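You operate a simulated robot arm through the tools that you are given. There is no shell and no other tool. Be economical: measure what you need, move in short steps, check, and stop when the job is done.

You are at the controls of a simulated two-armed robot. One attempt, no reset.

## Task
Put the teal folded cloth on the bench area marked sorting away on the blue shelf below final work. Take the wire basket with black handle and leave it on the bench area marked inspection. Take the basket with orange handle on the bench area marked sorting and put it away on the shelf under the short trials table. Push the pull-out shelf of far bench shut. Do these in any order. The pull-out shelf of far bench goes toward x +1.0, y +0.0, z +0.0 (a direction in the base frame), to its stop.
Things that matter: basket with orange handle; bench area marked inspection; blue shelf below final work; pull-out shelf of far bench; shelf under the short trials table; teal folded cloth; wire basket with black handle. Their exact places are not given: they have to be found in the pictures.

It is judged by the outcome, as a careful person would: the job done as asked, and still so three seconds after it is handed in. It fails if anything else is knocked over, pushed out of place, dropped, spilled or broken. Flat cloth is picked up by pressing the open fingertips on it (5 to 10 N) and closing them slowly along it; thin cloth reads only 2 to 8 mm in the jaws.

## Robot
Two 7-joint arms with two-finger parallel grippers on one trunk, on a base that drives. Base frame: it is fixed to the floor where the robot stands at the start and does not move with it; the origin is under the middle of the robot, x ahead of it, y to its left, z up. Readings come in mm, rad, newtons and seconds.
The left shoulder is at the start at [50, 168, 1182], the right one opposite. With the tool pointing down near the work surface each hand reaches from about 220 to 660 mm from the robot's upright axis, wherever it stands, measured 20 degrees to its own side. Places, roughly: basket with orange handle (16x11x9 cm) [500, 500, 900]; bench area marked inspection [600, -800, 900]; blue shelf below final work [800, -3300, 300]; pull-out shelf of far bench [2600, -3500, 900]; shelf under the short trials table [3000, -5700, 300]; teal folded cloth (10x7x4 cm) [500, 0, 900]; wire basket with black handle (20x15x13 cm) [500, 300, 900]. Payload 1.57 kg a hand.
The tool frame of a hand sits at the grasp point between the pads (the TCP): z along the fingers, y along the line on which they close. The tips reach 30 mm beyond it. Largest opening 80 mm; finger width 17, thickness 12; the body of the gripper, 40 by 82 mm, starts 80 mm behind the TCP.
Orientation is told as [roll, pitch, yaw] about the base's x, y, z axes, in that order, counted from this pose: with the fingers straight down and closing along the base's y, the tool's x points along the base's -x, its y along +y and its z along -z.

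## Interface
- The arms move only by the tool send_rows. It takes "left_deltas", "right_deltas" or both (then of equal length, played together; a hand with none holds still); each is a list of rows, each an object (a shift or turn left out is 0, a gripper value left out holds the last) with "travel": the shift along the tool's x, y, z in mm, a list of three; "angular": the turn, a rotation vector about the tool's x, y, z in rad, a list of three. In form: [{"travel": [tx, ty, tz], "angular": [ax, ay, az]}, ...]. A call has 1 to 10 rows; each row shifts and turns the commanded pose from where the row before left it, along the tool's axes as they then stand. "left_gripper" and "right_gripper" are, for a hand that has rows, the opening, from 0 (shut) to 1 (fully open), set as the call begins (left out, the last holds). Each row takes 0.2 s and may step no farther than 50 mm and 0.15 rad from the row before; otherwise, or with a gripper value out of range, the whole call is refused. A pose out of reach is approached as far as the arm can. The call stops where the force on the tool passes 40 N (or 10 N more than at its start, if that is more) or the arm is blocked; 0.2 s more then pass. Each finger travels about 45 mm/s and halts on what it meets, pressing with about 25 N; the grip force reading is that of the motor and also rises with nothing between the fingers. The clock runs only during rows and for 0.2 s after the last one: add rows that do not move to give the fingers time. It gives the time, the measured TCP pose, the force on the tool (base axes), the opening and the grip force at its end, in the units of the frame above (readings bear some noise), with the torque about the TCP (base axes, N m) and any sound that the robot's microphone picked up.
- Cameras (640 x 400 px; columns grow to the right, rows downward): "scene" is now at [125.3, 4.4, 1384.8]; the picture's right is [0.07, -1.00, 0.00], its down [-0.65, -0.05, -0.75] and it looks along [0.75, 0.05, -0.66] (base axes); focal length 274 px, centre (320, 200). "left" rides on the left gripper at [72, 7, -122] in its tool frame; the picture's right is [-0.09, 1.00, 0.00], its down [-0.84, -0.08, -0.54] and it looks along [-0.54, -0.05, 0.84] (tool axes); focal length 238 px, centre (320, 200). "right" rides on the right gripper at [72, -7, -122] in its tool frame; the picture's right is [0.09, 1.00, 0.00], its down [-0.84, 0.08, -0.54] and it looks along [-0.54, 0.05, 0.84] (tool axes); focal length 238 px, centre (320, 200).
- capture(camera): a new picture of that camera. The clock stands still meanwhile.
- slide_trunk(by): slides the trunk up (or, below 0, down) by that many mm; the arms and the scene camera ride with it, the base frame stays. It gives what a move gives, with no picture.
- base_move(legs): drives the robot by 1 to 6 legs, each [ahead, left, turn to the left] in mm, mm and rad, along the robot's own axes; the way and the turn of a leg run together, so that a leg with both is an arc; at most 1500 mm and 3.142 rad a leg. The arms and the cameras ride along, it lands a little off, and it stops where it bumps. It gives what a move gives.
- aim_head(pan, tilt): turns the head with the scene camera to pan (to the left, within 1.396 rad either way) and tilt (down, from -0.506 to 1.204), counted from straight ahead of the robot. It gives what a move gives.
- measure_at(camera, pixels): there is no depth. For up to 12 entries [column, row, z] of the newest picture of that camera ("zoom" is the newest enlarged one), the place [x, y] in the base frame at which the ray of that pixel passes the height z, good to about 3 mm. The clock stands still meanwhile.
- zoom(camera, box): a new picture of the part [left, top, right, bottom] of that camera's present view, enlarged. The clock stands still meanwhile.
- job_done(): hands the job in; it is judged then, once.

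Go step by step. Measure first, check grasps and placings, and put right what went wrong. The budget is 110 turns and 92 pictures, counting those below and the enlarged ones. Unless the task says otherwise, let go and move clear before handing in, and close with one line.

The tools are called after "Emit:" by a JSON object that holds its "fn" and its "kwargs". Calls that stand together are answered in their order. send_rows: Moves the arms, as the interface text tells. Its arguments: {"type":"object","properties":{"left_deltas":{"type":"array"},"left_gripper":{"type":"number"},"right_deltas":{"type":"array"},"right_gripper":{"type":"number"}},"required":[]} The other tools are called the same way: slide_trunk (by) slides the trunk up or down; base_move (legs) drives the base; aim_head (pan, tilt) turns the head that bears the scene camera; capture (camera) takes a picture; measure_at (camera, pixels) gives the place at which the rays of pixels pass given heights; zoom (camera, box) takes an enlarged picture of a part of a camera's view; job_done () hands the job in.

At the start:

```text
time_s: 0.0
left_position: [455.1, 225.9, 1128.4]
left_tcp_rot: [-0.001, 0.001, 0.002]
left_ft_force: [1.1, -0.5, 0.3]
left_ft_torque: [-0.03, 0.0, -0.03]
left_width: 79.9
left_gripper_force: 0.1
right_position: [387.1, -135.5, 1184.1]
right_tcp_rot: [0.0, -0.001, -0.001]
right_ft_force: [-0.2, -0.1, 0.4]
right_ft_torque: [-0.02, -0.01, -0.01]
right_width: 79.8
right_gripper_force: 0.0
trunk travel left (down, up): [-350.0, 93.0]
robot x, y, heading: [-3.1, 2.7, 0.003]
head pan, tilt: [0.072, 0.716]
```

scene: 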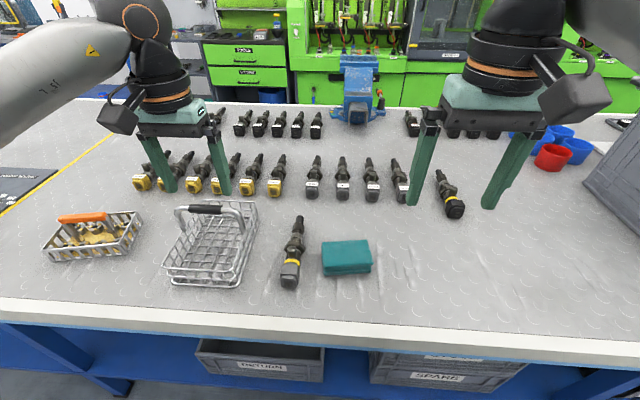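
right: 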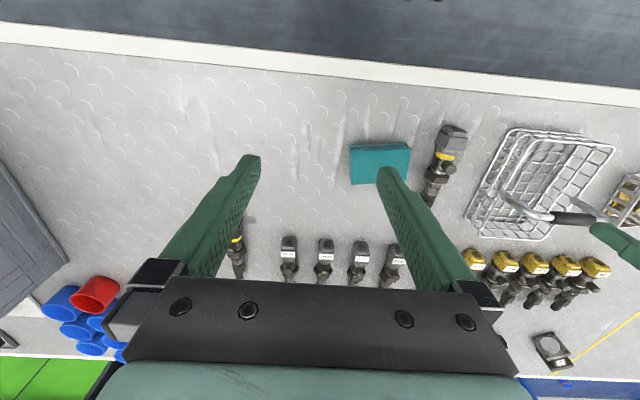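
left: 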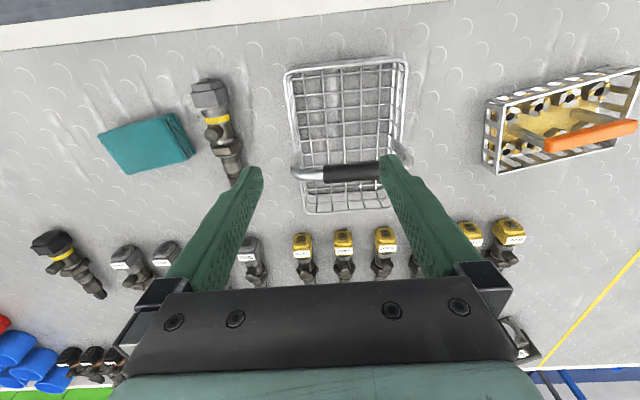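

The scene shows the teal cloth near (346,257), the black-handled basket near (212,245) and the orange-handled basket near (92,232). I'll measure these and look around to the right.

Emit:
{"fn": "measure_at", "kwargs": {"camera": "scene", "pixels": [[346, 257, 930], [322, 275, 900], [372, 272, 900], [370, 240, 940], [190, 208, 1020], [222, 209, 1020], [168, 280, 900], [235, 285, 900], [62, 218, 980], [106, 216, 980], [50, 258, 900], [125, 250, 900]]}}

Emit:
{"fn": "aim_head", "kwargs": {"pan": -1.0, "tilt": 0.45}}

Emit:
{"fn": "capture", "kwargs": {"camera": "scene"}}

```text
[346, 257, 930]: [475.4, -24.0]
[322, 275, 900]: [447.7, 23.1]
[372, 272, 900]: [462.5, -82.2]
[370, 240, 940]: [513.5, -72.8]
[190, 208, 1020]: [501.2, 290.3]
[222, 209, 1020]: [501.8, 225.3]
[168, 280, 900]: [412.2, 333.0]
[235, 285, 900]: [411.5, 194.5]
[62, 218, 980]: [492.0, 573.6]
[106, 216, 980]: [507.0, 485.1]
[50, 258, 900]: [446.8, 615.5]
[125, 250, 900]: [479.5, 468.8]
```

```text
time_s: 1.3
left_position: [455.9, 226.2, 1128.8]
left_tcp_rot: [-0.001, 0.001, 0.002]
left_ft_force: [0.1, 0.1, 0.7]
left_ft_torque: [0.01, 0.03, 0.02]
left_width: 80.0
left_gripper_force: 0.1
right_position: [389.0, -134.0, 1183.9]
right_tcp_rot: [0.0, 0.001, 0.001]
right_ft_force: [-0.2, -0.5, -0.3]
right_ft_torque: [0.02, -0.01, 0.02]
right_width: 80.1
right_gripper_force: 0.0
trunk travel left (down, up): [-350.0, 93.0]
robot x, y, heading: [3.1, -1.6, -0.007]
head pan, tilt: [-1.0, 0.45]
```

```text
88 pictures are left
```

scene: 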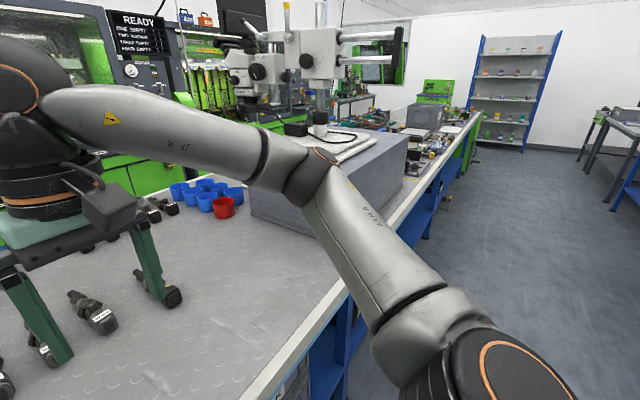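

The head view shows the bench continuing past a gray granite block. First I triangulate the handles from the left hand's picture, where the black handle is at (350,172) and the orange one at (590,135).

Emit:
{"fn": "measure_at", "kwargs": {"camera": "left", "pixels": [[326, 174, 1020], [378, 170, 1020], [326, 174, 1000], [378, 170, 1000], [550, 143, 980], [635, 128, 980], [550, 143, 960], [100, 137, 930], [178, 115, 940], [193, 155, 940], [130, 172, 930]]}}

Emit:
{"fn": "aim_head", "kwargs": {"pan": 0.3, "tilt": 0.9}}

Emit:
{"fn": "zoom", "kwargs": {"camera": "scene", "box": [120, 80, 480, 305]}}

Emit:
{"fn": "measure_at", "kwargs": {"camera": "zoom", "pixels": [[10, 10, 900]]}}

```text
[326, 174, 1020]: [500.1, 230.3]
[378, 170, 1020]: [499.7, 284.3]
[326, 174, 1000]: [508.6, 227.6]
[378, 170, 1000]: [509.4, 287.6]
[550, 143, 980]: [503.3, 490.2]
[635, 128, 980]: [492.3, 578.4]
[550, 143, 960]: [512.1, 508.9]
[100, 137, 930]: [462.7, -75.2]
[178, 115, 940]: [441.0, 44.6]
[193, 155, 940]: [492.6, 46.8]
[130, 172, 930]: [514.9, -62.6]
```

```text
time_s: 2.8
left_position: [455.8, 225.2, 1127.3]
left_tcp_rot: [0.002, -0.002, 0.003]
left_ft_force: [0.4, 0.2, 0.1]
left_ft_torque: [-0.02, 0.03, -0.01]
left_width: 80.1
left_gripper_force: 0.0
right_position: [388.4, -134.9, 1184.3]
right_tcp_rot: [0.001, -0.001, 0.0]
right_ft_force: [-0.3, -0.5, -0.8]
right_ft_torque: [-0.03, 0.04, -0.01]
right_width: 80.0
right_gripper_force: 0.1
trunk travel left (down, up): [-350.0, 93.0]
robot x, y, heading: [3.2, 0.4, -0.003]
head pan, tilt: [0.3, 0.901]
```

```text
1.78 times, centred on (300, 192) of scene
```

zoom: 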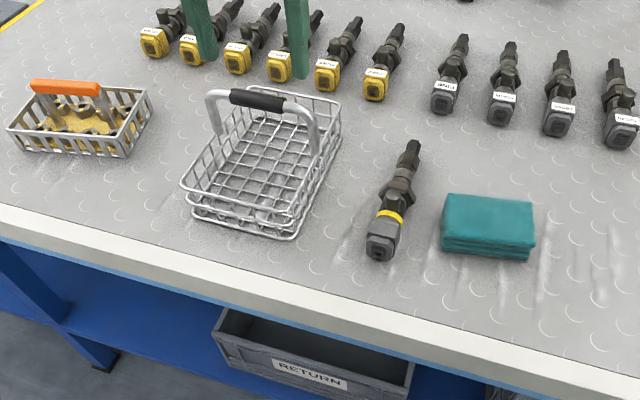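

```text
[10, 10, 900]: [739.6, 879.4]
```

Both views agree that the black handle spans about (500, 230–285, 1020) and the orange one about (498, 531, 980). I'll move the left hand over the black handle and turn it so the fingers close along x.

Emit:
{"fn": "send_rows", "kwargs": {"left_deltas": [{"travel": [-15, 10, 0], "angular": [0, 0, -0.15]}, {"travel": [-15, 10, 0], "angular": [0, 0, -0.15]}, {"travel": [0, 0, 0], "angular": [0, 0, -0.15]}, {"angular": [0, 0, -0.15]}, {"angular": [0, 0, -0.15]}, {"angular": [0, 0, -0.15]}, {"angular": [0, 0, -0.15]}, {"angular": [0, 0, -0.15]}, {"angular": [0, 0, -0.15]}, {"angular": [0, 0, -0.15]}], "left_gripper": 1}}

Emit:
{"fn": "aim_head", "kwargs": {"pan": -1.39, "tilt": 0.3}}

Emit:
{"fn": "capture", "kwargs": {"camera": "scene"}}

Emit:
{"fn": "capture", "kwargs": {"camera": "left"}}

```text
time_s: 5.0
left_position: [481.9, 247.2, 1128.0]
left_tcp_rot: [0.001, 0.0, 1.504]
left_ft_force: [-0.6, -0.3, 0.0]
left_ft_torque: [0.02, 0.04, 0.03]
left_width: 80.4
left_gripper_force: 0.1
right_position: [387.2, -135.0, 1183.5]
right_tcp_rot: [0.0, 0.0, 0.0]
right_ft_force: [-0.5, -0.3, 0.1]
right_ft_torque: [0.0, -0.01, 0.0]
right_width: 79.9
right_gripper_force: 0.0
trunk travel left (down, up): [-350.0, 93.0]
robot x, y, heading: [1.5, -1.8, 0.001]
head pan, tilt: [0.3, 0.901]
```

```text
time_s: 6.7
left_position: [483.6, 247.4, 1127.4]
left_tcp_rot: [0.001, 0.001, 1.5]
left_ft_force: [0.7, -0.1, -0.1]
left_ft_torque: [0.01, -0.03, 0.03]
left_width: 80.1
left_gripper_force: 0.0
right_position: [388.2, -134.3, 1183.9]
right_tcp_rot: [0.0, -0.001, -0.001]
right_ft_force: [0.4, -0.2, 0.2]
right_ft_torque: [0.04, -0.02, 0.0]
right_width: 80.2
right_gripper_force: 0.1
trunk travel left (down, up): [-350.0, 93.0]
robot x, y, heading: [-1.7, -0.9, 0.003]
head pan, tilt: [-1.389, 0.3]
```

```text
86 pictures are left
```

scene: 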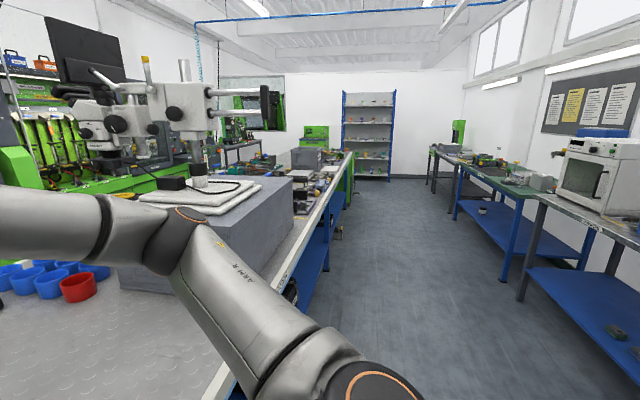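

```text
85 pictures are left
```

left: 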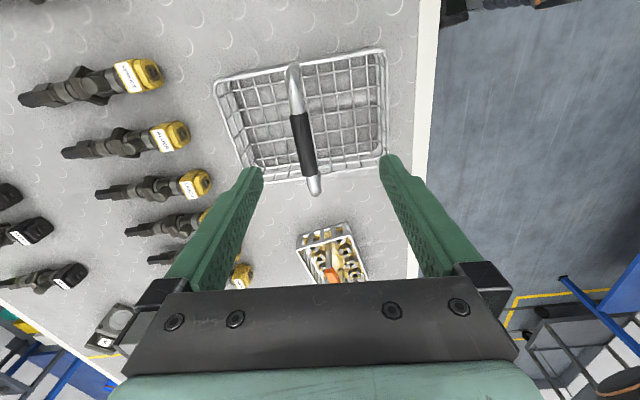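

The hand is turned and the handle runs between about (297,115) and (312,178). I'll measure it at handle height.

Emit:
{"fn": "measure_at", "kwargs": {"camera": "left", "pixels": [[299, 118, 1020], [310, 176, 1020], [304, 145, 1020]]}}

```text
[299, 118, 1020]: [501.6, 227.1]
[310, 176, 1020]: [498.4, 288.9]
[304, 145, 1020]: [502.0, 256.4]
```

Lowering onto the handle.

Emit:
{"fn": "send_rows", "kwargs": {"left_deltas": [{"travel": [-10.7, -16.8, 0], "angular": [0, 0, -0.11]}, {"travel": [0, 0, 40]}, {"travel": [0, 0, 40]}, {"travel": [0, 0, 26]}, {}, {}]}}

Emit:
{"fn": "capture", "kwargs": {"camera": "left"}}

```text
time_s: 8.1
left_position: [501.3, 256.7, 1022.3]
left_tcp_rot: [-0.001, 0.0, 1.61]
left_ft_force: [0.7, -0.6, 0.6]
left_ft_torque: [-0.02, 0.0, 0.01]
left_width: 80.0
left_gripper_force: 0.1
right_position: [388.0, -134.6, 1184.6]
right_tcp_rot: [0.0, 0.0, 0.0]
right_ft_force: [0.4, -0.6, -0.7]
right_ft_torque: [0.04, -0.03, 0.0]
right_width: 80.1
right_gripper_force: 0.1
trunk travel left (down, up): [-350.0, 93.0]
robot x, y, heading: [1.1, 0.1, 0.001]
head pan, tilt: [-1.389, 0.3]
```

```text
84 pictures are left
```

left: 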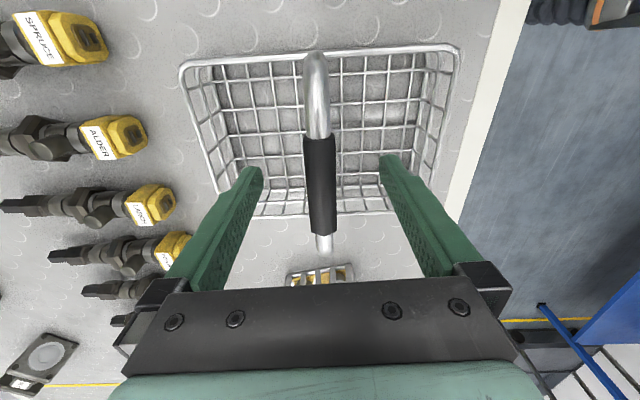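

The handle sits centred between the fingers at (320,185). I'll close on it and lift.

Emit:
{"fn": "send_rows", "kwargs": {"left_deltas": [{}, {}, {}, {}, {}, {}], "left_gripper": 0}}

Emit:
{"fn": "send_rows", "kwargs": {"left_deltas": [{"travel": [0, 0, -20]}, {"travel": [0, 0, -30]}, {"travel": [0, 0, -40]}, {"travel": [0, 0, -40]}, {}]}}

Emit:
{"fn": "capture", "kwargs": {"camera": "left"}}

```text
time_s: 9.5
left_position: [501.2, 256.5, 1021.9]
left_tcp_rot: [0.0, 0.002, 1.61]
left_ft_force: [-0.9, 0.4, 0.5]
left_ft_torque: [0.23, -0.01, 0.23]
left_width: 18.8
left_gripper_force: 25.2
right_position: [389.0, -135.5, 1184.3]
right_tcp_rot: [-0.001, 0.0, -0.001]
right_ft_force: [0.1, -0.1, 0.2]
right_ft_torque: [0.03, 0.02, -0.01]
right_width: 79.9
right_gripper_force: 0.1
trunk travel left (down, up): [-350.0, 93.0]
robot x, y, heading: [-3.1, 1.2, 0.001]
head pan, tilt: [-1.389, 0.3]
```

```text
time_s: 10.7
left_position: [503.5, 257.5, 1152.6]
left_tcp_rot: [-0.001, 0.0, 1.611]
left_ft_force: [0.1, -0.2, -2.0]
left_ft_torque: [0.03, -0.05, 0.27]
left_width: 18.8
left_gripper_force: 24.9
right_position: [388.1, -134.7, 1183.6]
right_tcp_rot: [-0.001, 0.0, 0.001]
right_ft_force: [0.1, 0.0, 0.1]
right_ft_torque: [-0.01, -0.05, 0.04]
right_width: 80.0
right_gripper_force: 0.0
trunk travel left (down, up): [-350.0, 93.0]
robot x, y, heading: [-0.4, -1.7, -0.001]
head pan, tilt: [-1.389, 0.3]
```

```text
83 pictures are left
```

left: 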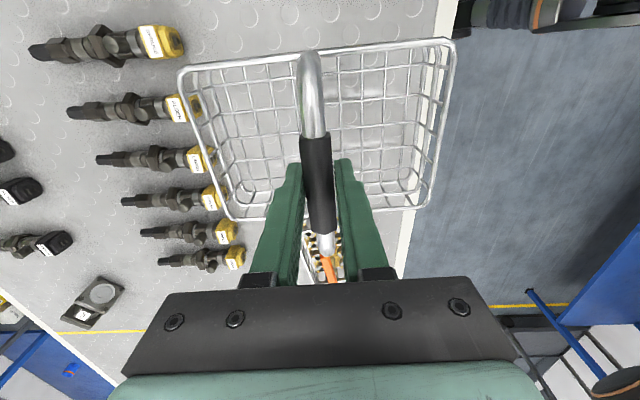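

The basket is held (18.8 mm width, lifted). I'll back off and drive right to look at the inspection area.

Emit:
{"fn": "base_move", "kwargs": {"legs": [[-450, 0, 0], [0, -800, 0]]}}

Emit:
{"fn": "aim_head", "kwargs": {"pan": 0.0, "tilt": 0.45}}

Emit:
{"fn": "capture", "kwargs": {"camera": "scene"}}

```text
time_s: 17.4
left_position: [44.5, -537.6, 1151.5]
left_tcp_rot: [0.0, 0.0, 1.628]
left_ft_force: [-1.1, 0.3, -2.1]
left_ft_torque: [0.03, -0.04, -0.24]
left_width: 18.6
left_gripper_force: 24.7
right_position: [-63.5, -932.6, 1185.2]
right_tcp_rot: [-0.002, 0.0, 0.017]
right_ft_force: [-0.1, -0.3, 0.3]
right_ft_torque: [0.0, 0.0, -0.02]
right_width: 79.8
right_gripper_force: 0.2
trunk travel left (down, up): [-350.0, 93.0]
robot x, y, heading: [-451.5, -805.7, 0.018]
head pan, tilt: [-1.389, 0.3]
```

```text
time_s: 18.9
left_position: [44.7, -536.8, 1151.6]
left_tcp_rot: [0.001, 0.001, 1.628]
left_ft_force: [0.7, 0.9, -1.5]
left_ft_torque: [0.01, -0.06, 0.29]
left_width: 18.5
left_gripper_force: 25.6
right_position: [-62.8, -931.3, 1184.3]
right_tcp_rot: [-0.001, -0.002, 0.017]
right_ft_force: [1.0, 0.4, -0.3]
right_ft_torque: [0.02, 0.03, 0.0]
right_width: 79.9
right_gripper_force: 0.1
trunk travel left (down, up): [-350.0, 93.0]
robot x, y, heading: [-451.2, -802.7, 0.016]
head pan, tilt: [0.0, 0.45]
```

```text
82 pictures are left
```

scene: 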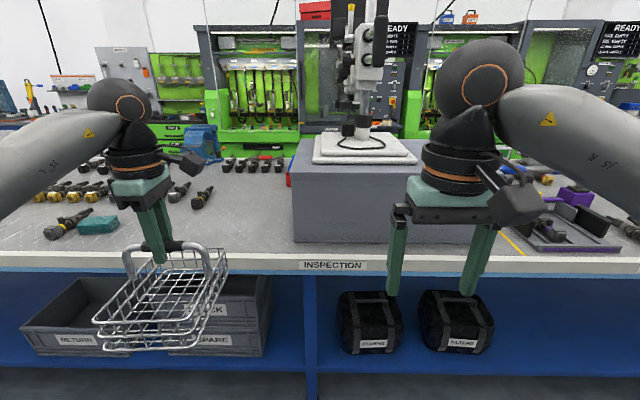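

The INSPECTION label is at (333,265) on the bench edge in front of the granite block, with a yellow line at (515,245). I'll measure the extents.

Emit:
{"fn": "measure_at", "kwargs": {"camera": "scene", "pixels": [[333, 255, 900], [293, 241, 900], [410, 243, 900], [520, 250, 900], [500, 232, 900], [295, 155, 1060], [150, 250, 900], [290, 185, 900], [520, 252, 900], [620, 252, 900]]}}

Emit:
{"fn": "zoom", "kwargs": {"camera": "scene", "box": [160, 120, 560, 290]}}

```text
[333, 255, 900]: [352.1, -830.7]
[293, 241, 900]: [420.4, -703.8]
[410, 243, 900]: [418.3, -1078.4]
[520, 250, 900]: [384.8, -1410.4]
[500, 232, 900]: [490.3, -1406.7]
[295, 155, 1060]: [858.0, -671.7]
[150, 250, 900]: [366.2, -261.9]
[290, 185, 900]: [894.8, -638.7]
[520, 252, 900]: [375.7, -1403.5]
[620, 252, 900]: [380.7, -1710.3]
```

```text
1.60 times, centred on (360, 205) of scene
```

zoom: 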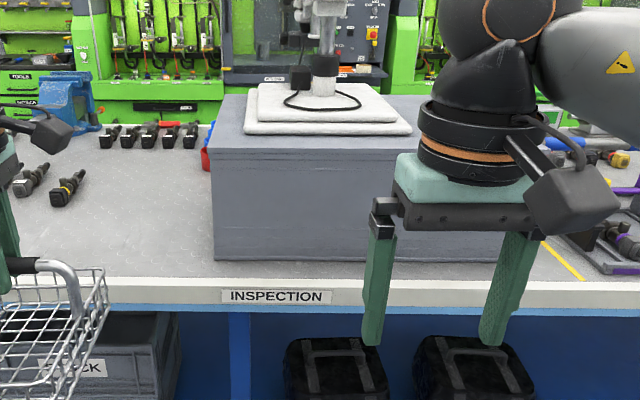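

The block fills y -704 to about -1280, and the yellow line is at y≈-1405. I need to know where the sorting/inspection boundary is, so I'll look left for the sorting label.

Emit:
{"fn": "aim_head", "kwargs": {"pan": 0.65, "tilt": 0.4}}

Emit:
{"fn": "capture", "kwargs": {"camera": "scene"}}

Emit:
{"fn": "aim_head", "kwargs": {"pan": -0.7, "tilt": 0.4}}

Emit:
{"fn": "capture", "kwargs": {"camera": "scene"}}

```text
time_s: 19.9
left_position: [44.7, -538.3, 1152.3]
left_tcp_rot: [0.0, 0.001, 1.629]
left_ft_force: [0.3, 0.0, -2.3]
left_ft_torque: [0.01, -0.06, -0.23]
left_width: 18.4
left_gripper_force: 24.9
right_position: [-62.6, -930.8, 1185.0]
right_tcp_rot: [0.001, 0.0, 0.02]
right_ft_force: [0.0, 0.1, 0.1]
right_ft_torque: [0.04, 0.0, -0.04]
right_width: 80.1
right_gripper_force: 0.0
trunk travel left (down, up): [-350.0, 93.0]
robot x, y, heading: [-450.1, -802.7, 0.016]
head pan, tilt: [0.649, 0.4]
```

```text
80 pictures are left
```

scene: 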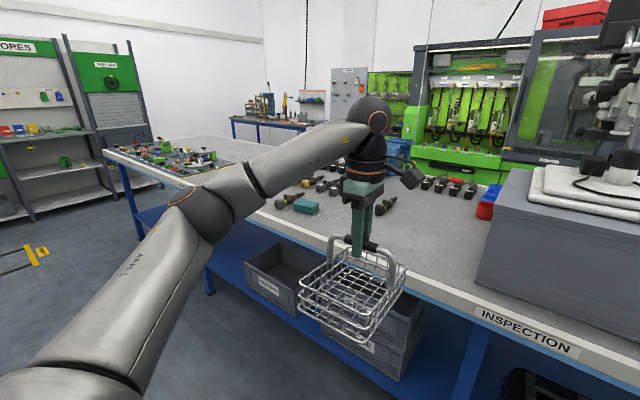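

```text
time_s: 21.4
left_position: [44.3, -537.7, 1152.3]
left_tcp_rot: [0.0, -0.001, 1.628]
left_ft_force: [0.7, 0.5, -2.2]
left_ft_torque: [0.01, -0.11, -0.02]
left_width: 17.0
left_gripper_force: 25.7
right_position: [-62.6, -930.3, 1183.6]
right_tcp_rot: [-0.001, 0.0, 0.018]
right_ft_force: [-0.4, 0.8, -0.5]
right_ft_torque: [-0.03, -0.02, 0.0]
right_width: 80.1
right_gripper_force: 0.0
trunk travel left (down, up): [-350.0, 93.0]
robot x, y, heading: [-453.3, -805.0, 0.016]
head pan, tilt: [-0.7, 0.4]
```

```text
79 pictures are left
```

scene: 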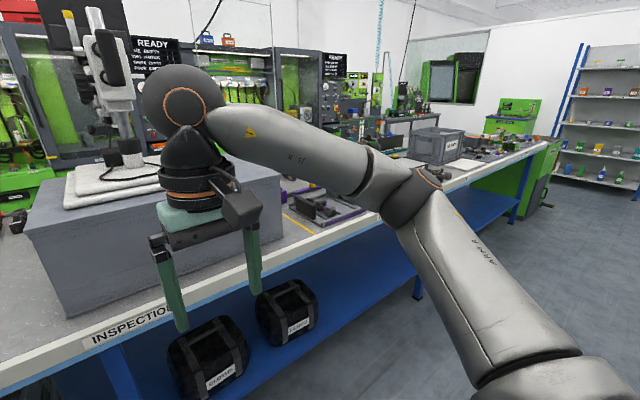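

The free bench patch left of the block lies within the inspection section. I'll drive ahead with the basket to about (500,-565).

Emit:
{"fn": "base_move", "kwargs": {"legs": [[0, -35, -0.016], [452, 0, 0]]}}

Emit:
{"fn": "aim_head", "kwargs": {"pan": 0.3, "tilt": 0.75}}

Emit:
{"fn": "capture", "kwargs": {"camera": "scene"}}

```text
time_s: 24.6
left_position: [502.8, -573.6, 1152.6]
left_tcp_rot: [-0.001, 0.0, 1.622]
left_ft_force: [1.0, 1.0, -2.4]
left_ft_torque: [-0.01, -0.1, 0.01]
left_width: 16.9
left_gripper_force: 25.3
right_position: [392.4, -967.8, 1184.2]
right_tcp_rot: [0.0, 0.0, 0.009]
right_ft_force: [-0.2, 0.0, -0.2]
right_ft_torque: [-0.01, 0.04, 0.02]
right_width: 79.9
right_gripper_force: 0.0
trunk travel left (down, up): [-350.0, 93.0]
robot x, y, heading: [-0.6, -837.3, 0.006]
head pan, tilt: [-0.7, 0.4]
```

```text
time_s: 25.9
left_position: [503.5, -574.0, 1151.6]
left_tcp_rot: [-0.001, 0.0, 1.621]
left_ft_force: [-0.1, -0.1, -1.1]
left_ft_torque: [0.0, -0.1, 0.01]
left_width: 17.2
left_gripper_force: 25.0
right_position: [391.7, -967.1, 1184.5]
right_tcp_rot: [0.0, -0.001, 0.008]
right_ft_force: [-1.3, -0.3, 0.0]
right_ft_torque: [-0.02, 0.01, 0.0]
right_width: 79.8
right_gripper_force: 0.1
trunk travel left (down, up): [-350.0, 93.0]
robot x, y, heading: [2.0, -834.8, 0.013]
head pan, tilt: [0.3, 0.75]
```

```text
78 pictures are left
```

scene: 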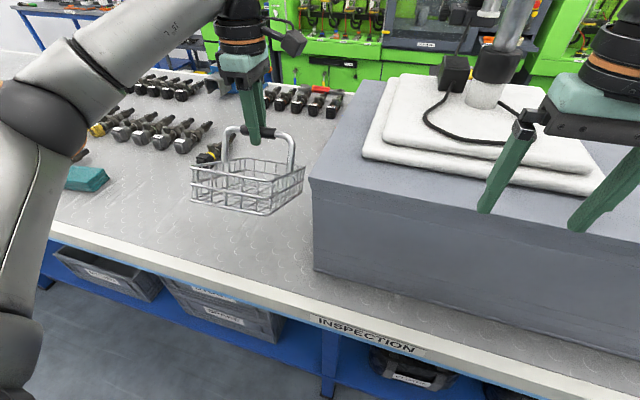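

The basket hangs clear of the block over the free surface. Lowering 128 mm, slowly at the end.

Emit:
{"fn": "send_rows", "kwargs": {"left_deltas": [{"travel": [0, 0, 40]}, {"travel": [0, 0, 40]}, {"travel": [0, 0, 30]}, {"travel": [0, 0, 10]}, {"travel": [0, 0, 5]}, {"travel": [0, 0, 4]}, {}]}}

Emit:
{"fn": "zoom", "kwargs": {"camera": "scene", "box": [120, 80, 400, 300]}}

```text
time_s: 27.5
left_position: [502.0, -577.2, 1024.6]
left_tcp_rot: [-0.005, -0.002, 1.619]
left_ft_force: [-2.3, -3.2, 16.3]
left_ft_torque: [0.07, -0.27, 0.0]
left_width: 16.8
left_gripper_force: 24.8
right_position: [391.8, -968.0, 1185.2]
right_tcp_rot: [0.003, 0.0, 0.008]
right_ft_force: [-0.7, 0.9, -1.2]
right_ft_torque: [0.0, 0.03, -0.03]
right_width: 80.0
right_gripper_force: 0.1
trunk travel left (down, up): [-350.0, 93.0]
robot x, y, heading: [1.6, -833.8, 0.012]
head pan, tilt: [0.3, 0.75]
```

```text
1.82 times, centred on (260, 190) of scene
```

zoom: 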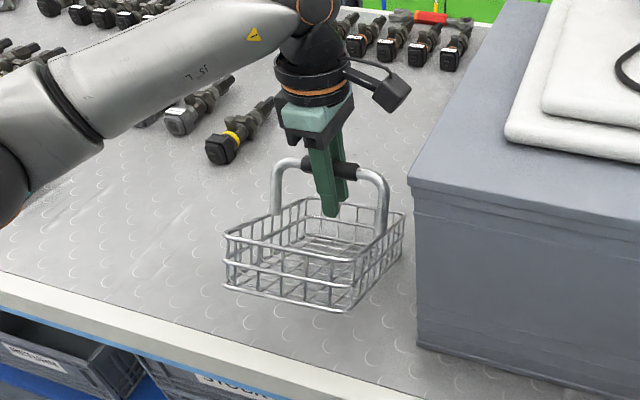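

16 N of contact, so the basket is down. I'll open and retreat up.

Emit:
{"fn": "send_rows", "kwargs": {"left_deltas": [{"travel": [0, 0, -1]}, {}, {}, {}, {}, {}], "left_gripper": 1}}

Emit:
{"fn": "send_rows", "kwargs": {"left_deltas": [{"travel": [0, 0, -25]}, {"travel": [0, 0, -40]}, {"travel": [0, 0, -40]}, {"travel": [0, 0, -40]}]}}

Emit:
{"fn": "zoom", "kwargs": {"camera": "scene", "box": [120, 80, 400, 300]}}

```text
time_s: 28.9
left_position: [503.0, -575.3, 1024.4]
left_tcp_rot: [0.001, 0.0, 1.62]
left_ft_force: [-0.6, -0.3, -0.2]
left_ft_torque: [-0.02, -0.07, -0.02]
left_width: 80.2
left_gripper_force: 0.1
right_position: [392.2, -966.7, 1184.2]
right_tcp_rot: [0.001, 0.0, 0.008]
right_ft_force: [0.0, 0.9, -0.9]
right_ft_torque: [0.03, 0.01, 0.02]
right_width: 80.1
right_gripper_force: 0.0
trunk travel left (down, up): [-350.0, 93.0]
robot x, y, heading: [2.9, -837.7, 0.009]
head pan, tilt: [0.3, 0.75]
```

```text
time_s: 29.9
left_position: [501.5, -576.4, 1168.3]
left_tcp_rot: [-0.001, 0.0, 1.618]
left_ft_force: [-0.1, -0.9, 0.8]
left_ft_torque: [-0.01, -0.01, -0.03]
left_width: 80.2
left_gripper_force: 0.0
right_position: [392.0, -968.2, 1183.8]
right_tcp_rot: [0.0, 0.0, 0.009]
right_ft_force: [0.0, 0.8, 0.5]
right_ft_torque: [0.06, -0.02, 0.01]
right_width: 80.2
right_gripper_force: 0.0
trunk travel left (down, up): [-350.0, 93.0]
robot x, y, heading: [7.2, -838.9, 0.006]
head pan, tilt: [0.3, 0.75]
```

```text
1.82 times, centred on (260, 190) of scene
```

zoom: 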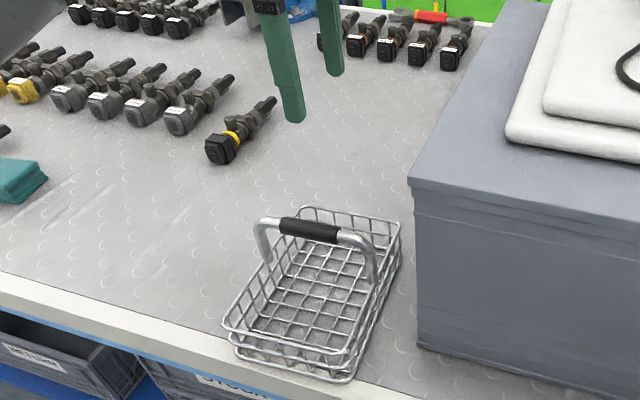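

After release the basket appears lower in the picture than before (handle at zoom (310,230)). I'll measure where it is now.

Emit:
{"fn": "measure_at", "kwargs": {"camera": "zoom", "pixels": [[286, 227, 1020], [338, 236, 1020], [230, 345, 900], [345, 382, 900], [402, 245, 990], [302, 212, 990], [416, 345, 900], [408, 185, 1014], [350, 300, 900]]}}

Emit:
{"fn": "capture", "kwargs": {"camera": "left"}}

Emit:
{"fn": "capture", "kwargs": {"camera": "scene"}}

```text
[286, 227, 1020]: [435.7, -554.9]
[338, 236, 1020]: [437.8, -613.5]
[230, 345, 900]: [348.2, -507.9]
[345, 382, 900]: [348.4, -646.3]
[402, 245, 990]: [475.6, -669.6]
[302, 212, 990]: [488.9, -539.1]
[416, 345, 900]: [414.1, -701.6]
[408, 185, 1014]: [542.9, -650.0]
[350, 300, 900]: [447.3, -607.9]
```

```text
75 pictures are left
```

left: 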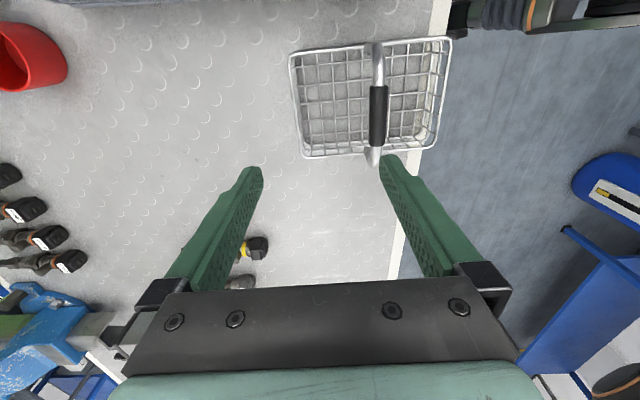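

```text
74 pictures are left
```

scene: 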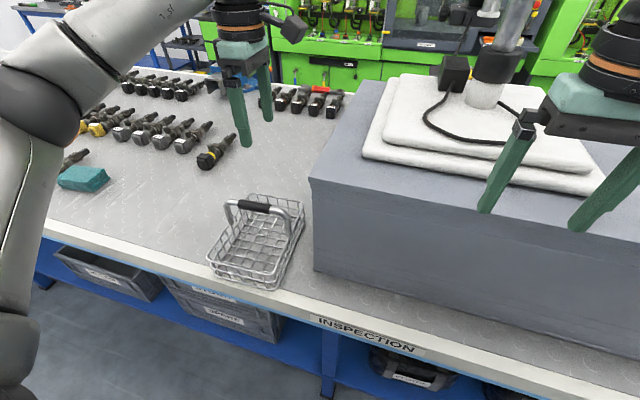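

The basket slid about 65 mm toward the front edge as it was released; it must have hung tilted. I'll regrasp it and set it farther in, so first I measure the handle from the left camera.

Emit:
{"fn": "measure_at", "kwargs": {"camera": "left", "pixels": [[378, 86, 1020], [377, 147, 1020], [378, 115, 1020], [436, 20, 900], [400, 250, 900], [305, 157, 900], [430, 148, 900], [305, 157, 980], [430, 148, 980], [290, 55, 980], [447, 38, 980]]}}

Emit:
{"fn": "measure_at", "kwargs": {"camera": "scene", "pixels": [[270, 289, 900], [100, 243, 900], [310, 304, 900], [270, 207, 1020]]}}

```text
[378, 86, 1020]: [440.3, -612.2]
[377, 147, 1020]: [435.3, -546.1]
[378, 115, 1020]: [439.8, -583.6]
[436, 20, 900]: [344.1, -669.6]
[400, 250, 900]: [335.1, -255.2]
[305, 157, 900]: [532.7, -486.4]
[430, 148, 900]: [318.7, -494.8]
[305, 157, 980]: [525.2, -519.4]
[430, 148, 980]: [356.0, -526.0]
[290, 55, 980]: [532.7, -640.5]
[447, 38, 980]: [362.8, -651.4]
```

```text
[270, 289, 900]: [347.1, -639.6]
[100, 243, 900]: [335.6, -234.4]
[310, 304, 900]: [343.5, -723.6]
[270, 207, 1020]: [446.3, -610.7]
```

The handle is at (438,-580,1020). I'll regrasp it and lift only a little.

Emit:
{"fn": "send_rows", "kwargs": {"left_deltas": [{"travel": [0, 32, 0], "angular": [0, 0, -0.025]}, {"travel": [0, 31, 0]}, {"travel": [0, 0, 40]}, {"travel": [0, 0, 40]}, {"travel": [0, 0, 40]}, {"travel": [0, 0, 26]}, {}, {}]}}

Emit:
{"fn": "capture", "kwargs": {"camera": "left"}}

```text
time_s: 31.7
left_position: [441.9, -578.2, 1023.0]
left_tcp_rot: [0.001, 0.0, 1.645]
left_ft_force: [0.1, 0.5, -0.1]
left_ft_torque: [-0.05, -0.02, 0.0]
left_width: 80.1
left_gripper_force: 0.0
right_position: [391.8, -967.5, 1184.7]
right_tcp_rot: [0.0, 0.0, 0.009]
right_ft_force: [0.5, -0.9, 0.4]
right_ft_torque: [0.01, -0.01, -0.02]
right_width: 80.2
right_gripper_force: 0.1
trunk travel left (down, up): [-350.0, 93.0]
robot x, y, heading: [-0.3, -836.2, 0.008]
head pan, tilt: [0.3, 0.75]
```

```text
73 pictures are left
```

left: 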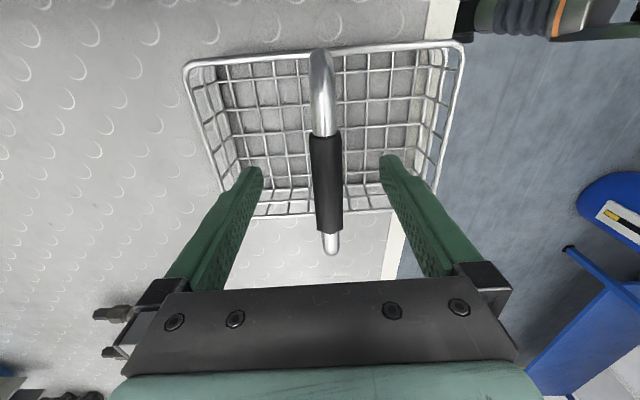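

Emit:
{"fn": "send_rows", "kwargs": {"left_deltas": [{}, {}, {}, {}, {}, {}], "left_gripper": 0}}

Emit:
{"fn": "send_rows", "kwargs": {"left_deltas": [{"travel": [0, 0, -10]}, {"travel": [0, 0, -10]}, {}, {}]}}

Emit:
{"fn": "zoom", "kwargs": {"camera": "scene", "box": [120, 80, 400, 300]}}

```text
time_s: 33.1
left_position: [441.3, -579.4, 1021.6]
left_tcp_rot: [0.001, 0.0, 1.646]
left_ft_force: [0.2, 0.2, 1.6]
left_ft_torque: [0.03, 0.03, -0.22]
left_width: 19.0
left_gripper_force: 24.9
right_position: [393.1, -967.9, 1184.4]
right_tcp_rot: [0.0, 0.0, 0.009]
right_ft_force: [0.0, 0.9, -0.5]
right_ft_torque: [-0.02, 0.02, -0.01]
right_width: 80.0
right_gripper_force: 0.1
trunk travel left (down, up): [-350.0, 93.0]
robot x, y, heading: [2.8, -835.4, 0.01]
head pan, tilt: [0.3, 0.75]
```

```text
time_s: 34.1
left_position: [441.2, -578.5, 1042.7]
left_tcp_rot: [0.0, -0.001, 1.645]
left_ft_force: [-0.3, 0.7, -2.2]
left_ft_torque: [-0.01, 0.02, 0.25]
left_width: 18.9
left_gripper_force: 24.3
right_position: [391.6, -967.3, 1184.5]
right_tcp_rot: [0.001, -0.001, 0.008]
right_ft_force: [0.1, 0.1, 0.3]
right_ft_torque: [0.03, 0.01, 0.03]
right_width: 79.8
right_gripper_force: 0.1
trunk travel left (down, up): [-350.0, 93.0]
robot x, y, heading: [0.9, -834.4, 0.011]
head pan, tilt: [0.3, 0.75]
```

```text
1.82 times, centred on (260, 190) of scene
```

zoom: 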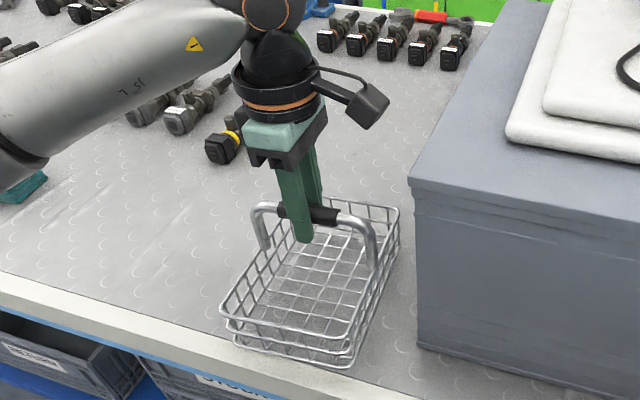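

Lifted 20 mm and still level. I'll move it inward 65 mm, then lower.

Emit:
{"fn": "send_rows", "kwargs": {"left_deltas": [{"travel": [1, -13, 0]}, {"travel": [1, -13, 0]}, {"travel": [1, -13, 0]}, {"travel": [1, -13, 0]}, {"travel": [1, -13, 0]}, {}, {"travel": [0, 0, 10]}, {"travel": [0, 0, 6]}, {"travel": [0, 0, 3]}, {}]}}

Emit:
{"fn": "zoom", "kwargs": {"camera": "scene", "box": [120, 80, 400, 300]}}

```text
time_s: 36.3
left_position: [506.3, -579.3, 1025.2]
left_tcp_rot: [0.001, -0.001, 1.646]
left_ft_force: [-1.1, 0.5, -2.0]
left_ft_torque: [0.01, 0.03, -0.25]
left_width: 18.7
left_gripper_force: 24.8
right_position: [391.8, -966.9, 1184.5]
right_tcp_rot: [0.002, 0.001, 0.008]
right_ft_force: [0.4, 0.1, 0.1]
right_ft_torque: [0.03, -0.03, 0.01]
right_width: 80.0
right_gripper_force: 0.0
trunk travel left (down, up): [-350.0, 93.0]
robot x, y, heading: [8.2, -833.5, 0.009]
head pan, tilt: [0.3, 0.75]
```

```text
1.82 times, centred on (260, 190) of scene
```

zoom: 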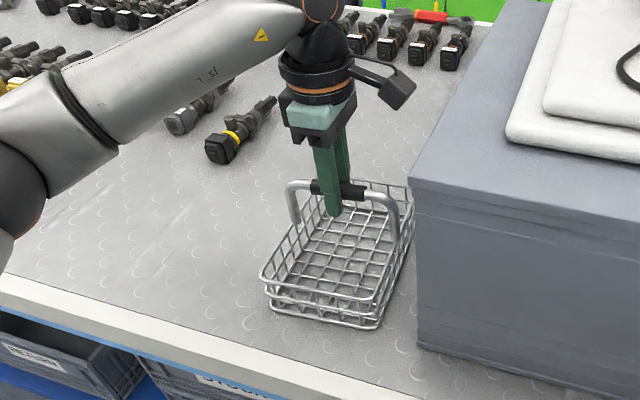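

Level and not yet touching. I'll lower 3 mm more, release and lift.

Emit:
{"fn": "send_rows", "kwargs": {"left_deltas": [{"travel": [0, 0, 1.5]}, {"travel": [0, 0, 1.5]}, {}]}}

Emit:
{"fn": "send_rows", "kwargs": {"left_deltas": [{}, {}, {}, {}, {}, {}], "left_gripper": 1}}

Emit:
{"fn": "zoom", "kwargs": {"camera": "scene", "box": [120, 80, 400, 300]}}

```text
time_s: 37.1
left_position: [506.3, -578.7, 1024.2]
left_tcp_rot: [-0.004, 0.004, 1.646]
left_ft_force: [2.9, 3.6, 16.5]
left_ft_torque: [0.04, -0.03, -0.4]
left_width: 18.9
left_gripper_force: 25.1
right_position: [391.6, -968.0, 1185.0]
right_tcp_rot: [0.0, -0.002, 0.008]
right_ft_force: [0.4, -1.0, 0.2]
right_ft_torque: [0.0, 0.0, 0.01]
right_width: 80.0
right_gripper_force: 0.0
trunk travel left (down, up): [-350.0, 93.0]
robot x, y, heading: [3.8, -837.6, 0.013]
head pan, tilt: [0.3, 0.75]
```

```text
time_s: 38.5
left_position: [504.7, -579.0, 1019.9]
left_tcp_rot: [0.001, 0.001, 1.645]
left_ft_force: [-0.4, -0.3, 0.5]
left_ft_torque: [0.01, 0.01, -0.01]
left_width: 79.9
left_gripper_force: 0.0
right_position: [391.6, -968.2, 1183.3]
right_tcp_rot: [0.001, 0.0, 0.009]
right_ft_force: [0.1, 0.5, 0.4]
right_ft_torque: [-0.02, 0.01, 0.0]
right_width: 80.1
right_gripper_force: 0.0
trunk travel left (down, up): [-350.0, 93.0]
robot x, y, heading: [2.6, -835.5, 0.006]
head pan, tilt: [0.3, 0.75]
```

```text
1.82 times, centred on (260, 190) of scene
```

zoom: 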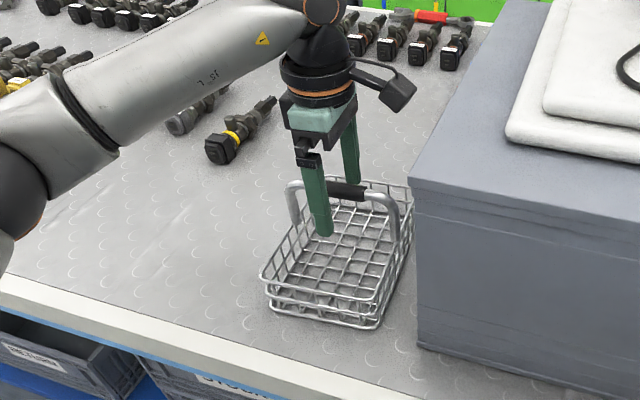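

The basket stands level at the new spot. I'll lift clear and drive left so the right hand faces the cloth.

Emit:
{"fn": "send_rows", "kwargs": {"left_deltas": [{"travel": [0, 0, -25]}, {"travel": [0, 0, -40]}, {"travel": [0, 0, -45]}, {"travel": [0, 0, -45]}]}}

Emit:
{"fn": "zoom", "kwargs": {"camera": "scene", "box": [120, 80, 400, 300]}}

Emit:
{"fn": "base_move", "kwargs": {"legs": [[-20, 0, 0], [0, 1026, -0.006]]}}

Emit:
{"fn": "aim_head", "kwargs": {"pan": -0.2, "tilt": 0.85}}

Emit:
{"fn": "capture", "kwargs": {"camera": "scene"}}

```text
time_s: 39.5
left_position: [502.9, -581.5, 1176.8]
left_tcp_rot: [-0.001, 0.0, 1.646]
left_ft_force: [0.2, -0.6, 0.6]
left_ft_torque: [-0.01, 0.01, 0.03]
left_width: 80.0
left_gripper_force: 0.0
right_position: [390.5, -968.5, 1185.6]
right_tcp_rot: [0.001, 0.001, 0.009]
right_ft_force: [0.7, -0.2, -0.6]
right_ft_torque: [0.02, -0.01, 0.0]
right_width: 79.8
right_gripper_force: 0.0
trunk travel left (down, up): [-350.0, 93.0]
robot x, y, heading: [2.3, -841.2, 0.005]
head pan, tilt: [0.3, 0.75]
```

```text
1.82 times, centred on (260, 190) of scene
```

zoom: 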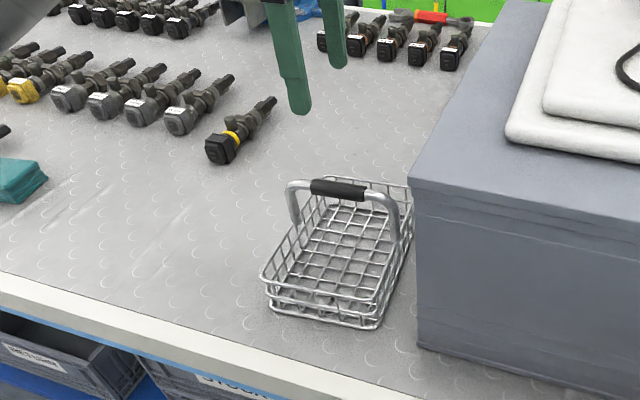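

```text
time_s: 40.9
left_position: [484.7, -574.3, 1176.1]
left_tcp_rot: [-0.003, -0.004, 1.64]
left_ft_force: [0.2, -0.4, -0.4]
left_ft_torque: [0.01, 0.0, -0.03]
left_width: 80.2
left_gripper_force: 0.0
right_position: [370.4, -965.2, 1182.9]
right_tcp_rot: [0.01, 0.005, -0.011]
right_ft_force: [0.3, -0.2, 0.3]
right_ft_torque: [-0.01, -0.02, 0.01]
right_width: 80.0
right_gripper_force: 0.0
trunk travel left (down, up): [-350.0, 93.0]
robot x, y, heading: [-16.6, -823.6, 0.009]
head pan, tilt: [0.3, 0.75]
stopped in leg 2: the robot was blocked; the commanded pose is now the measured one
```

```text
time_s: 41.8
left_position: [483.7, -574.5, 1177.9]
left_tcp_rot: [-0.002, -0.005, 1.641]
left_ft_force: [-0.6, 0.2, -0.4]
left_ft_torque: [0.03, 0.0, -0.01]
left_width: 79.9
left_gripper_force: 0.0
right_position: [371.4, -964.4, 1183.2]
right_tcp_rot: [0.011, 0.004, -0.006]
right_ft_force: [-0.4, 0.3, 0.1]
right_ft_torque: [0.01, 0.01, 0.03]
right_width: 79.7
right_gripper_force: 0.0
trunk travel left (down, up): [-350.0, 93.0]
robot x, y, heading: [-16.4, -822.6, 0.009]
head pan, tilt: [-0.201, 0.85]
```

```text
68 pictures are left
```

scene: 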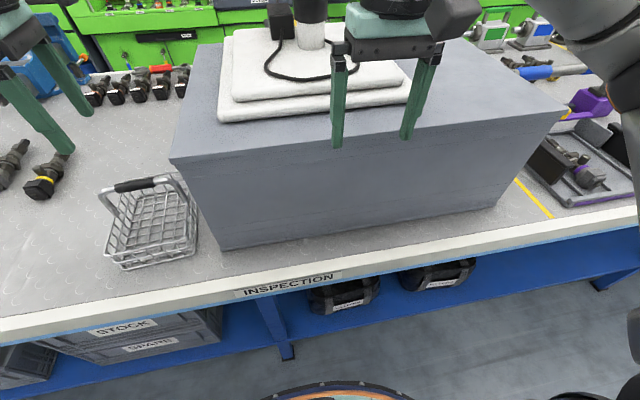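

The sideways drive was blocked right away, probably the base against something under the bench. I'll back off into the aisle first, then drive left and return.

Emit:
{"fn": "base_move", "kwargs": {"legs": [[-350, 0, 0], [0, 1013, -0.008], [355, 0, 0]]}}

Emit:
{"fn": "capture", "kwargs": {"camera": "scene"}}

Emit:
{"fn": "capture", "kwargs": {"camera": "right"}}

```text
time_s: 50.7
left_position: [482.8, 435.6, 1175.4]
left_tcp_rot: [0.0, 0.0, 1.656]
left_ft_force: [-0.1, -0.3, 0.5]
left_ft_torque: [0.03, 0.0, -0.01]
left_width: 80.3
left_gripper_force: 0.0
right_position: [375.7, 45.2, 1184.0]
right_tcp_rot: [0.006, 0.006, 0.007]
right_ft_force: [-0.7, -1.2, -0.5]
right_ft_torque: [0.01, 0.01, 0.01]
right_width: 79.9
right_gripper_force: 0.1
trunk travel left (down, up): [-350.0, 93.0]
robot x, y, heading: [-12.8, 172.8, 0.023]
head pan, tilt: [-0.201, 0.85]
```

```text
67 pictures are left
```

scene: 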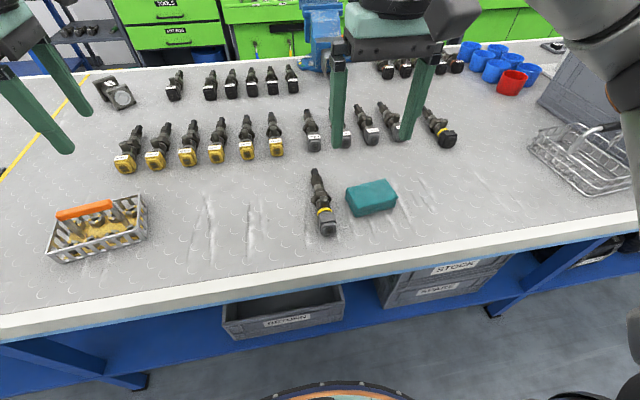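

```text
66 pictures are left
```

right: 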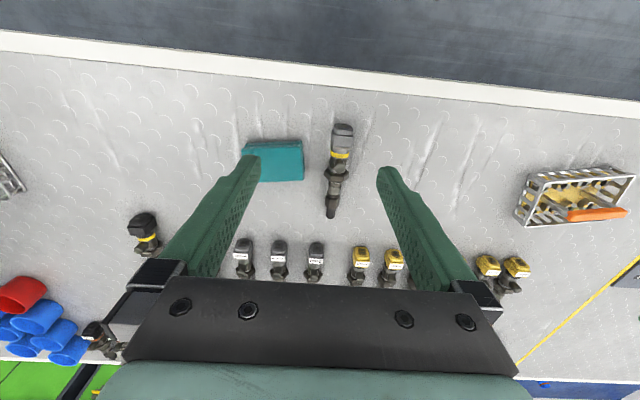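

The cloth is at scene (371,197) with a dark tool just to its left, so I'll approach with the hand tilted from the right side (fingers pointing +y and down). Measuring the cloth's corners in both pictures first.

Emit:
{"fn": "measure_at", "kwargs": {"camera": "scene", "pixels": [[347, 189, 940], [385, 180, 940], [397, 198, 940], [355, 208, 940], [355, 216, 900], [398, 208, 900], [347, 198, 900], [322, 230, 930], [316, 170, 930]]}}

Emit:
{"fn": "measure_at", "kwargs": {"camera": "right", "pixels": [[246, 143, 940], [301, 140, 940], [303, 180, 940], [262, 181, 940]]}}

Emit:
{"fn": "zoom", "kwargs": {"camera": "scene", "box": [260, 130, 460, 255]}}

```text
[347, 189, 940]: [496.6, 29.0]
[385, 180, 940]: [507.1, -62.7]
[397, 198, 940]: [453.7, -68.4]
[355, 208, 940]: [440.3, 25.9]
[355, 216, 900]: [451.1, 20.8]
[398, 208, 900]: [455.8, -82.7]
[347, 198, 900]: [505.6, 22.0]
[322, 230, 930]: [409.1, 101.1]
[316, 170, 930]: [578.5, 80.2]
```

```text
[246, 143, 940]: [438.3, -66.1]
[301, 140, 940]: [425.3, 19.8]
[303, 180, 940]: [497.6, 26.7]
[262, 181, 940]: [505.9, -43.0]
```

```text
3.20 times, centred on (360, 192) of scene
```

zoom: 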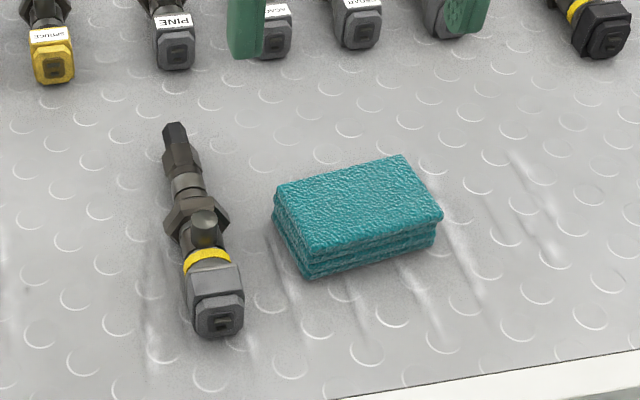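

Cloth centre ≈ (474,-19), long axis nearly along y, about 35–40 mm high. I'll move the right hand above it and turn to yaw ≈1.69.

Emit:
{"fn": "send_rows", "kwargs": {"right_deltas": [{"travel": [-49, -32, 0]}, {"travel": [-49, -32, 0]}, {"angular": [0, 0, -0.15]}, {"angular": [0, 0, -0.15]}, {"angular": [0, 0, -0.15]}, {"angular": [0, 0, -0.15]}, {"angular": [0, 0, -0.15]}, {"angular": [0, 0, -0.15]}, {"angular": [0, 0, -0.15]}, {"angular": [0, 0, -0.15]}], "right_gripper": 1}}

Emit:
{"fn": "send_rows", "kwargs": {"right_deltas": [{"angular": [0, 0, -0.15]}, {"angular": [0, 0, -0.15]}, {"angular": [0, 0, -0.15]}, {"angular": [0, 0, -0.04]}, {"angular": [0, -0.14, 0]}, {"angular": [0, -0.14, 0]}, {"angular": [0, -0.14, 0]}, {"angular": [0, -0.14, 0]}, {"angular": [0, -0.14, 0]}, {}]}}

Emit:
{"fn": "capture", "kwargs": {"camera": "right"}}

Emit:
{"fn": "capture", "kwargs": {"camera": "scene"}}

```text
refused: row 1 steps farther than a row can; nothing moved
```

```text
time_s: 52.9
left_position: [481.4, 436.3, 1175.1]
left_tcp_rot: [0.0, 0.0, 1.658]
left_ft_force: [0.0, 0.0, 0.4]
left_ft_torque: [0.01, 0.01, 0.02]
left_width: 79.9
left_gripper_force: 0.0
right_position: [375.4, 44.9, 1183.1]
right_tcp_rot: [0.008, -0.701, 0.491]
right_ft_force: [-0.6, -1.1, -1.1]
right_ft_torque: [-0.01, 0.0, 0.01]
right_width: 79.9
right_gripper_force: 0.1
trunk travel left (down, up): [-350.0, 93.0]
robot x, y, heading: [-17.6, 178.4, 0.014]
head pan, tilt: [-0.201, 0.85]
```

```text
64 pictures are left
```

right: 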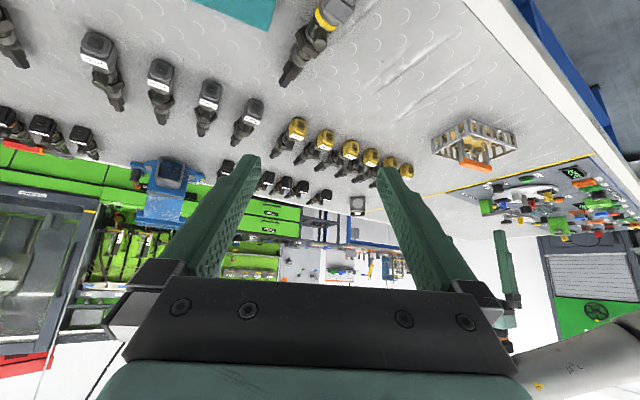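

```text
63 pictures are left
```

scene: 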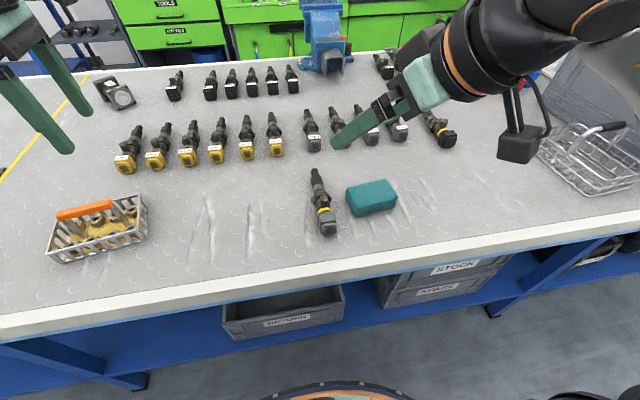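

The translation call was refused (step too long), but the turn and tilt ran. The hand now sits at yaw 0.49, pitch -0.70. I'll translate over the cloth and finish the yaw about the vertical.

Emit:
{"fn": "send_rows", "kwargs": {"right_deltas": [{"travel": [-14.5, -34.3, 12.2]}, {"travel": [-14.5, -34.3, 12.2]}, {"travel": [-14.5, -34.3, 12.2]}, {"angular": [-0.0966, 0, -0.1147]}, {"angular": [-0.0966, 0, -0.1147]}, {"angular": [-0.0966, 0, -0.1147]}, {"angular": [-0.0966, 0, -0.1147]}, {"angular": [-0.0966, 0, -0.1147]}, {"angular": [-0.0966, 0, -0.1147]}, {"angular": [-0.0966, 0, -0.1147]}], "right_gripper": 1}}

Emit:
{"fn": "send_rows", "kwargs": {"right_deltas": [{"angular": [-0.0966, 0, -0.1147]}, {}]}}

Emit:
{"fn": "capture", "kwargs": {"camera": "scene"}}

Emit:
{"fn": "capture", "kwargs": {"camera": "right"}}

```text
time_s: 55.1
left_position: [481.7, 436.6, 1175.4]
left_tcp_rot: [-0.002, 0.0, 1.656]
left_ft_force: [-0.4, 0.2, -1.6]
left_ft_torque: [-0.03, 0.03, 0.04]
left_width: 79.8
left_gripper_force: 0.0
right_position: [473.8, -19.4, 1184.1]
right_tcp_rot: [0.009, -0.699, 0.739]
right_ft_force: [-1.3, 0.9, -1.0]
right_ft_torque: [-0.01, 0.0, 0.02]
right_width: 80.3
right_gripper_force: 0.1
right hand out of reach, approached as far as the arm can: row 6, 7, 8, 9, 10
trunk travel left (down, up): [-350.0, 93.0]
robot x, y, heading: [-18.3, 178.6, 0.019]
head pan, tilt: [-0.201, 0.85]
```

```text
time_s: 55.7
left_position: [481.4, 435.7, 1175.8]
left_tcp_rot: [0.0, -0.001, 1.658]
left_ft_force: [-0.9, -0.9, -0.8]
left_ft_torque: [0.01, -0.01, 0.0]
left_width: 79.9
left_gripper_force: 0.0
right_position: [473.8, -19.5, 1184.1]
right_tcp_rot: [0.008, -0.7, 0.74]
right_ft_force: [0.9, -0.1, -0.3]
right_ft_torque: [0.01, 0.01, -0.03]
right_width: 80.1
right_gripper_force: 0.1
right hand out of reach, approached as far as the arm can: row 1
trunk travel left (down, up): [-350.0, 93.0]
robot x, y, heading: [-17.7, 177.2, 0.019]
head pan, tilt: [-0.201, 0.85]
```

```text
62 pictures are left
```

scene: 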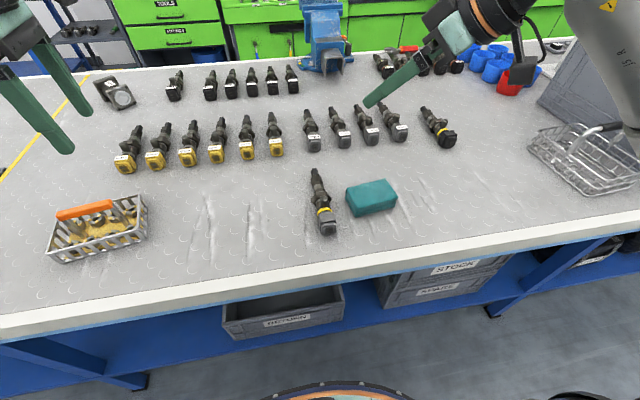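

```text
61 pictures are left
```

right: 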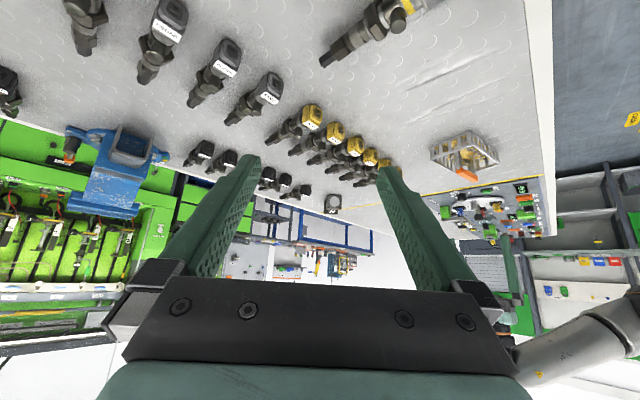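

Yaw stops at 0.74 for this pose, so I'll turn the robot instead. First I take the over-commanded yaw back and check whether the commanded pose had run ahead.

Emit:
{"fn": "send_rows", "kwargs": {"right_deltas": [{"angular": [0.0966, 0, 0.1147]}, {"angular": [0.0966, 0, 0.1147]}, {"angular": [0.0966, 0, 0.1147]}]}}

```text
time_s: 56.5
left_position: [480.6, 437.4, 1175.6]
left_tcp_rot: [0.0, 0.001, 1.657]
left_ft_force: [-0.4, 0.2, -0.7]
left_ft_torque: [0.0, 0.0, -0.01]
left_width: 80.0
left_gripper_force: 0.0
right_position: [473.0, -18.5, 1182.1]
right_tcp_rot: [0.008, -0.698, 0.288]
right_ft_force: [0.4, -0.4, -0.1]
right_ft_torque: [0.02, -0.01, -0.02]
right_width: 79.8
right_gripper_force: 0.1
trunk travel left (down, up): [-350.0, 93.0]
robot x, y, heading: [-13.3, 176.7, 0.018]
head pan, tilt: [-0.201, 0.85]
```

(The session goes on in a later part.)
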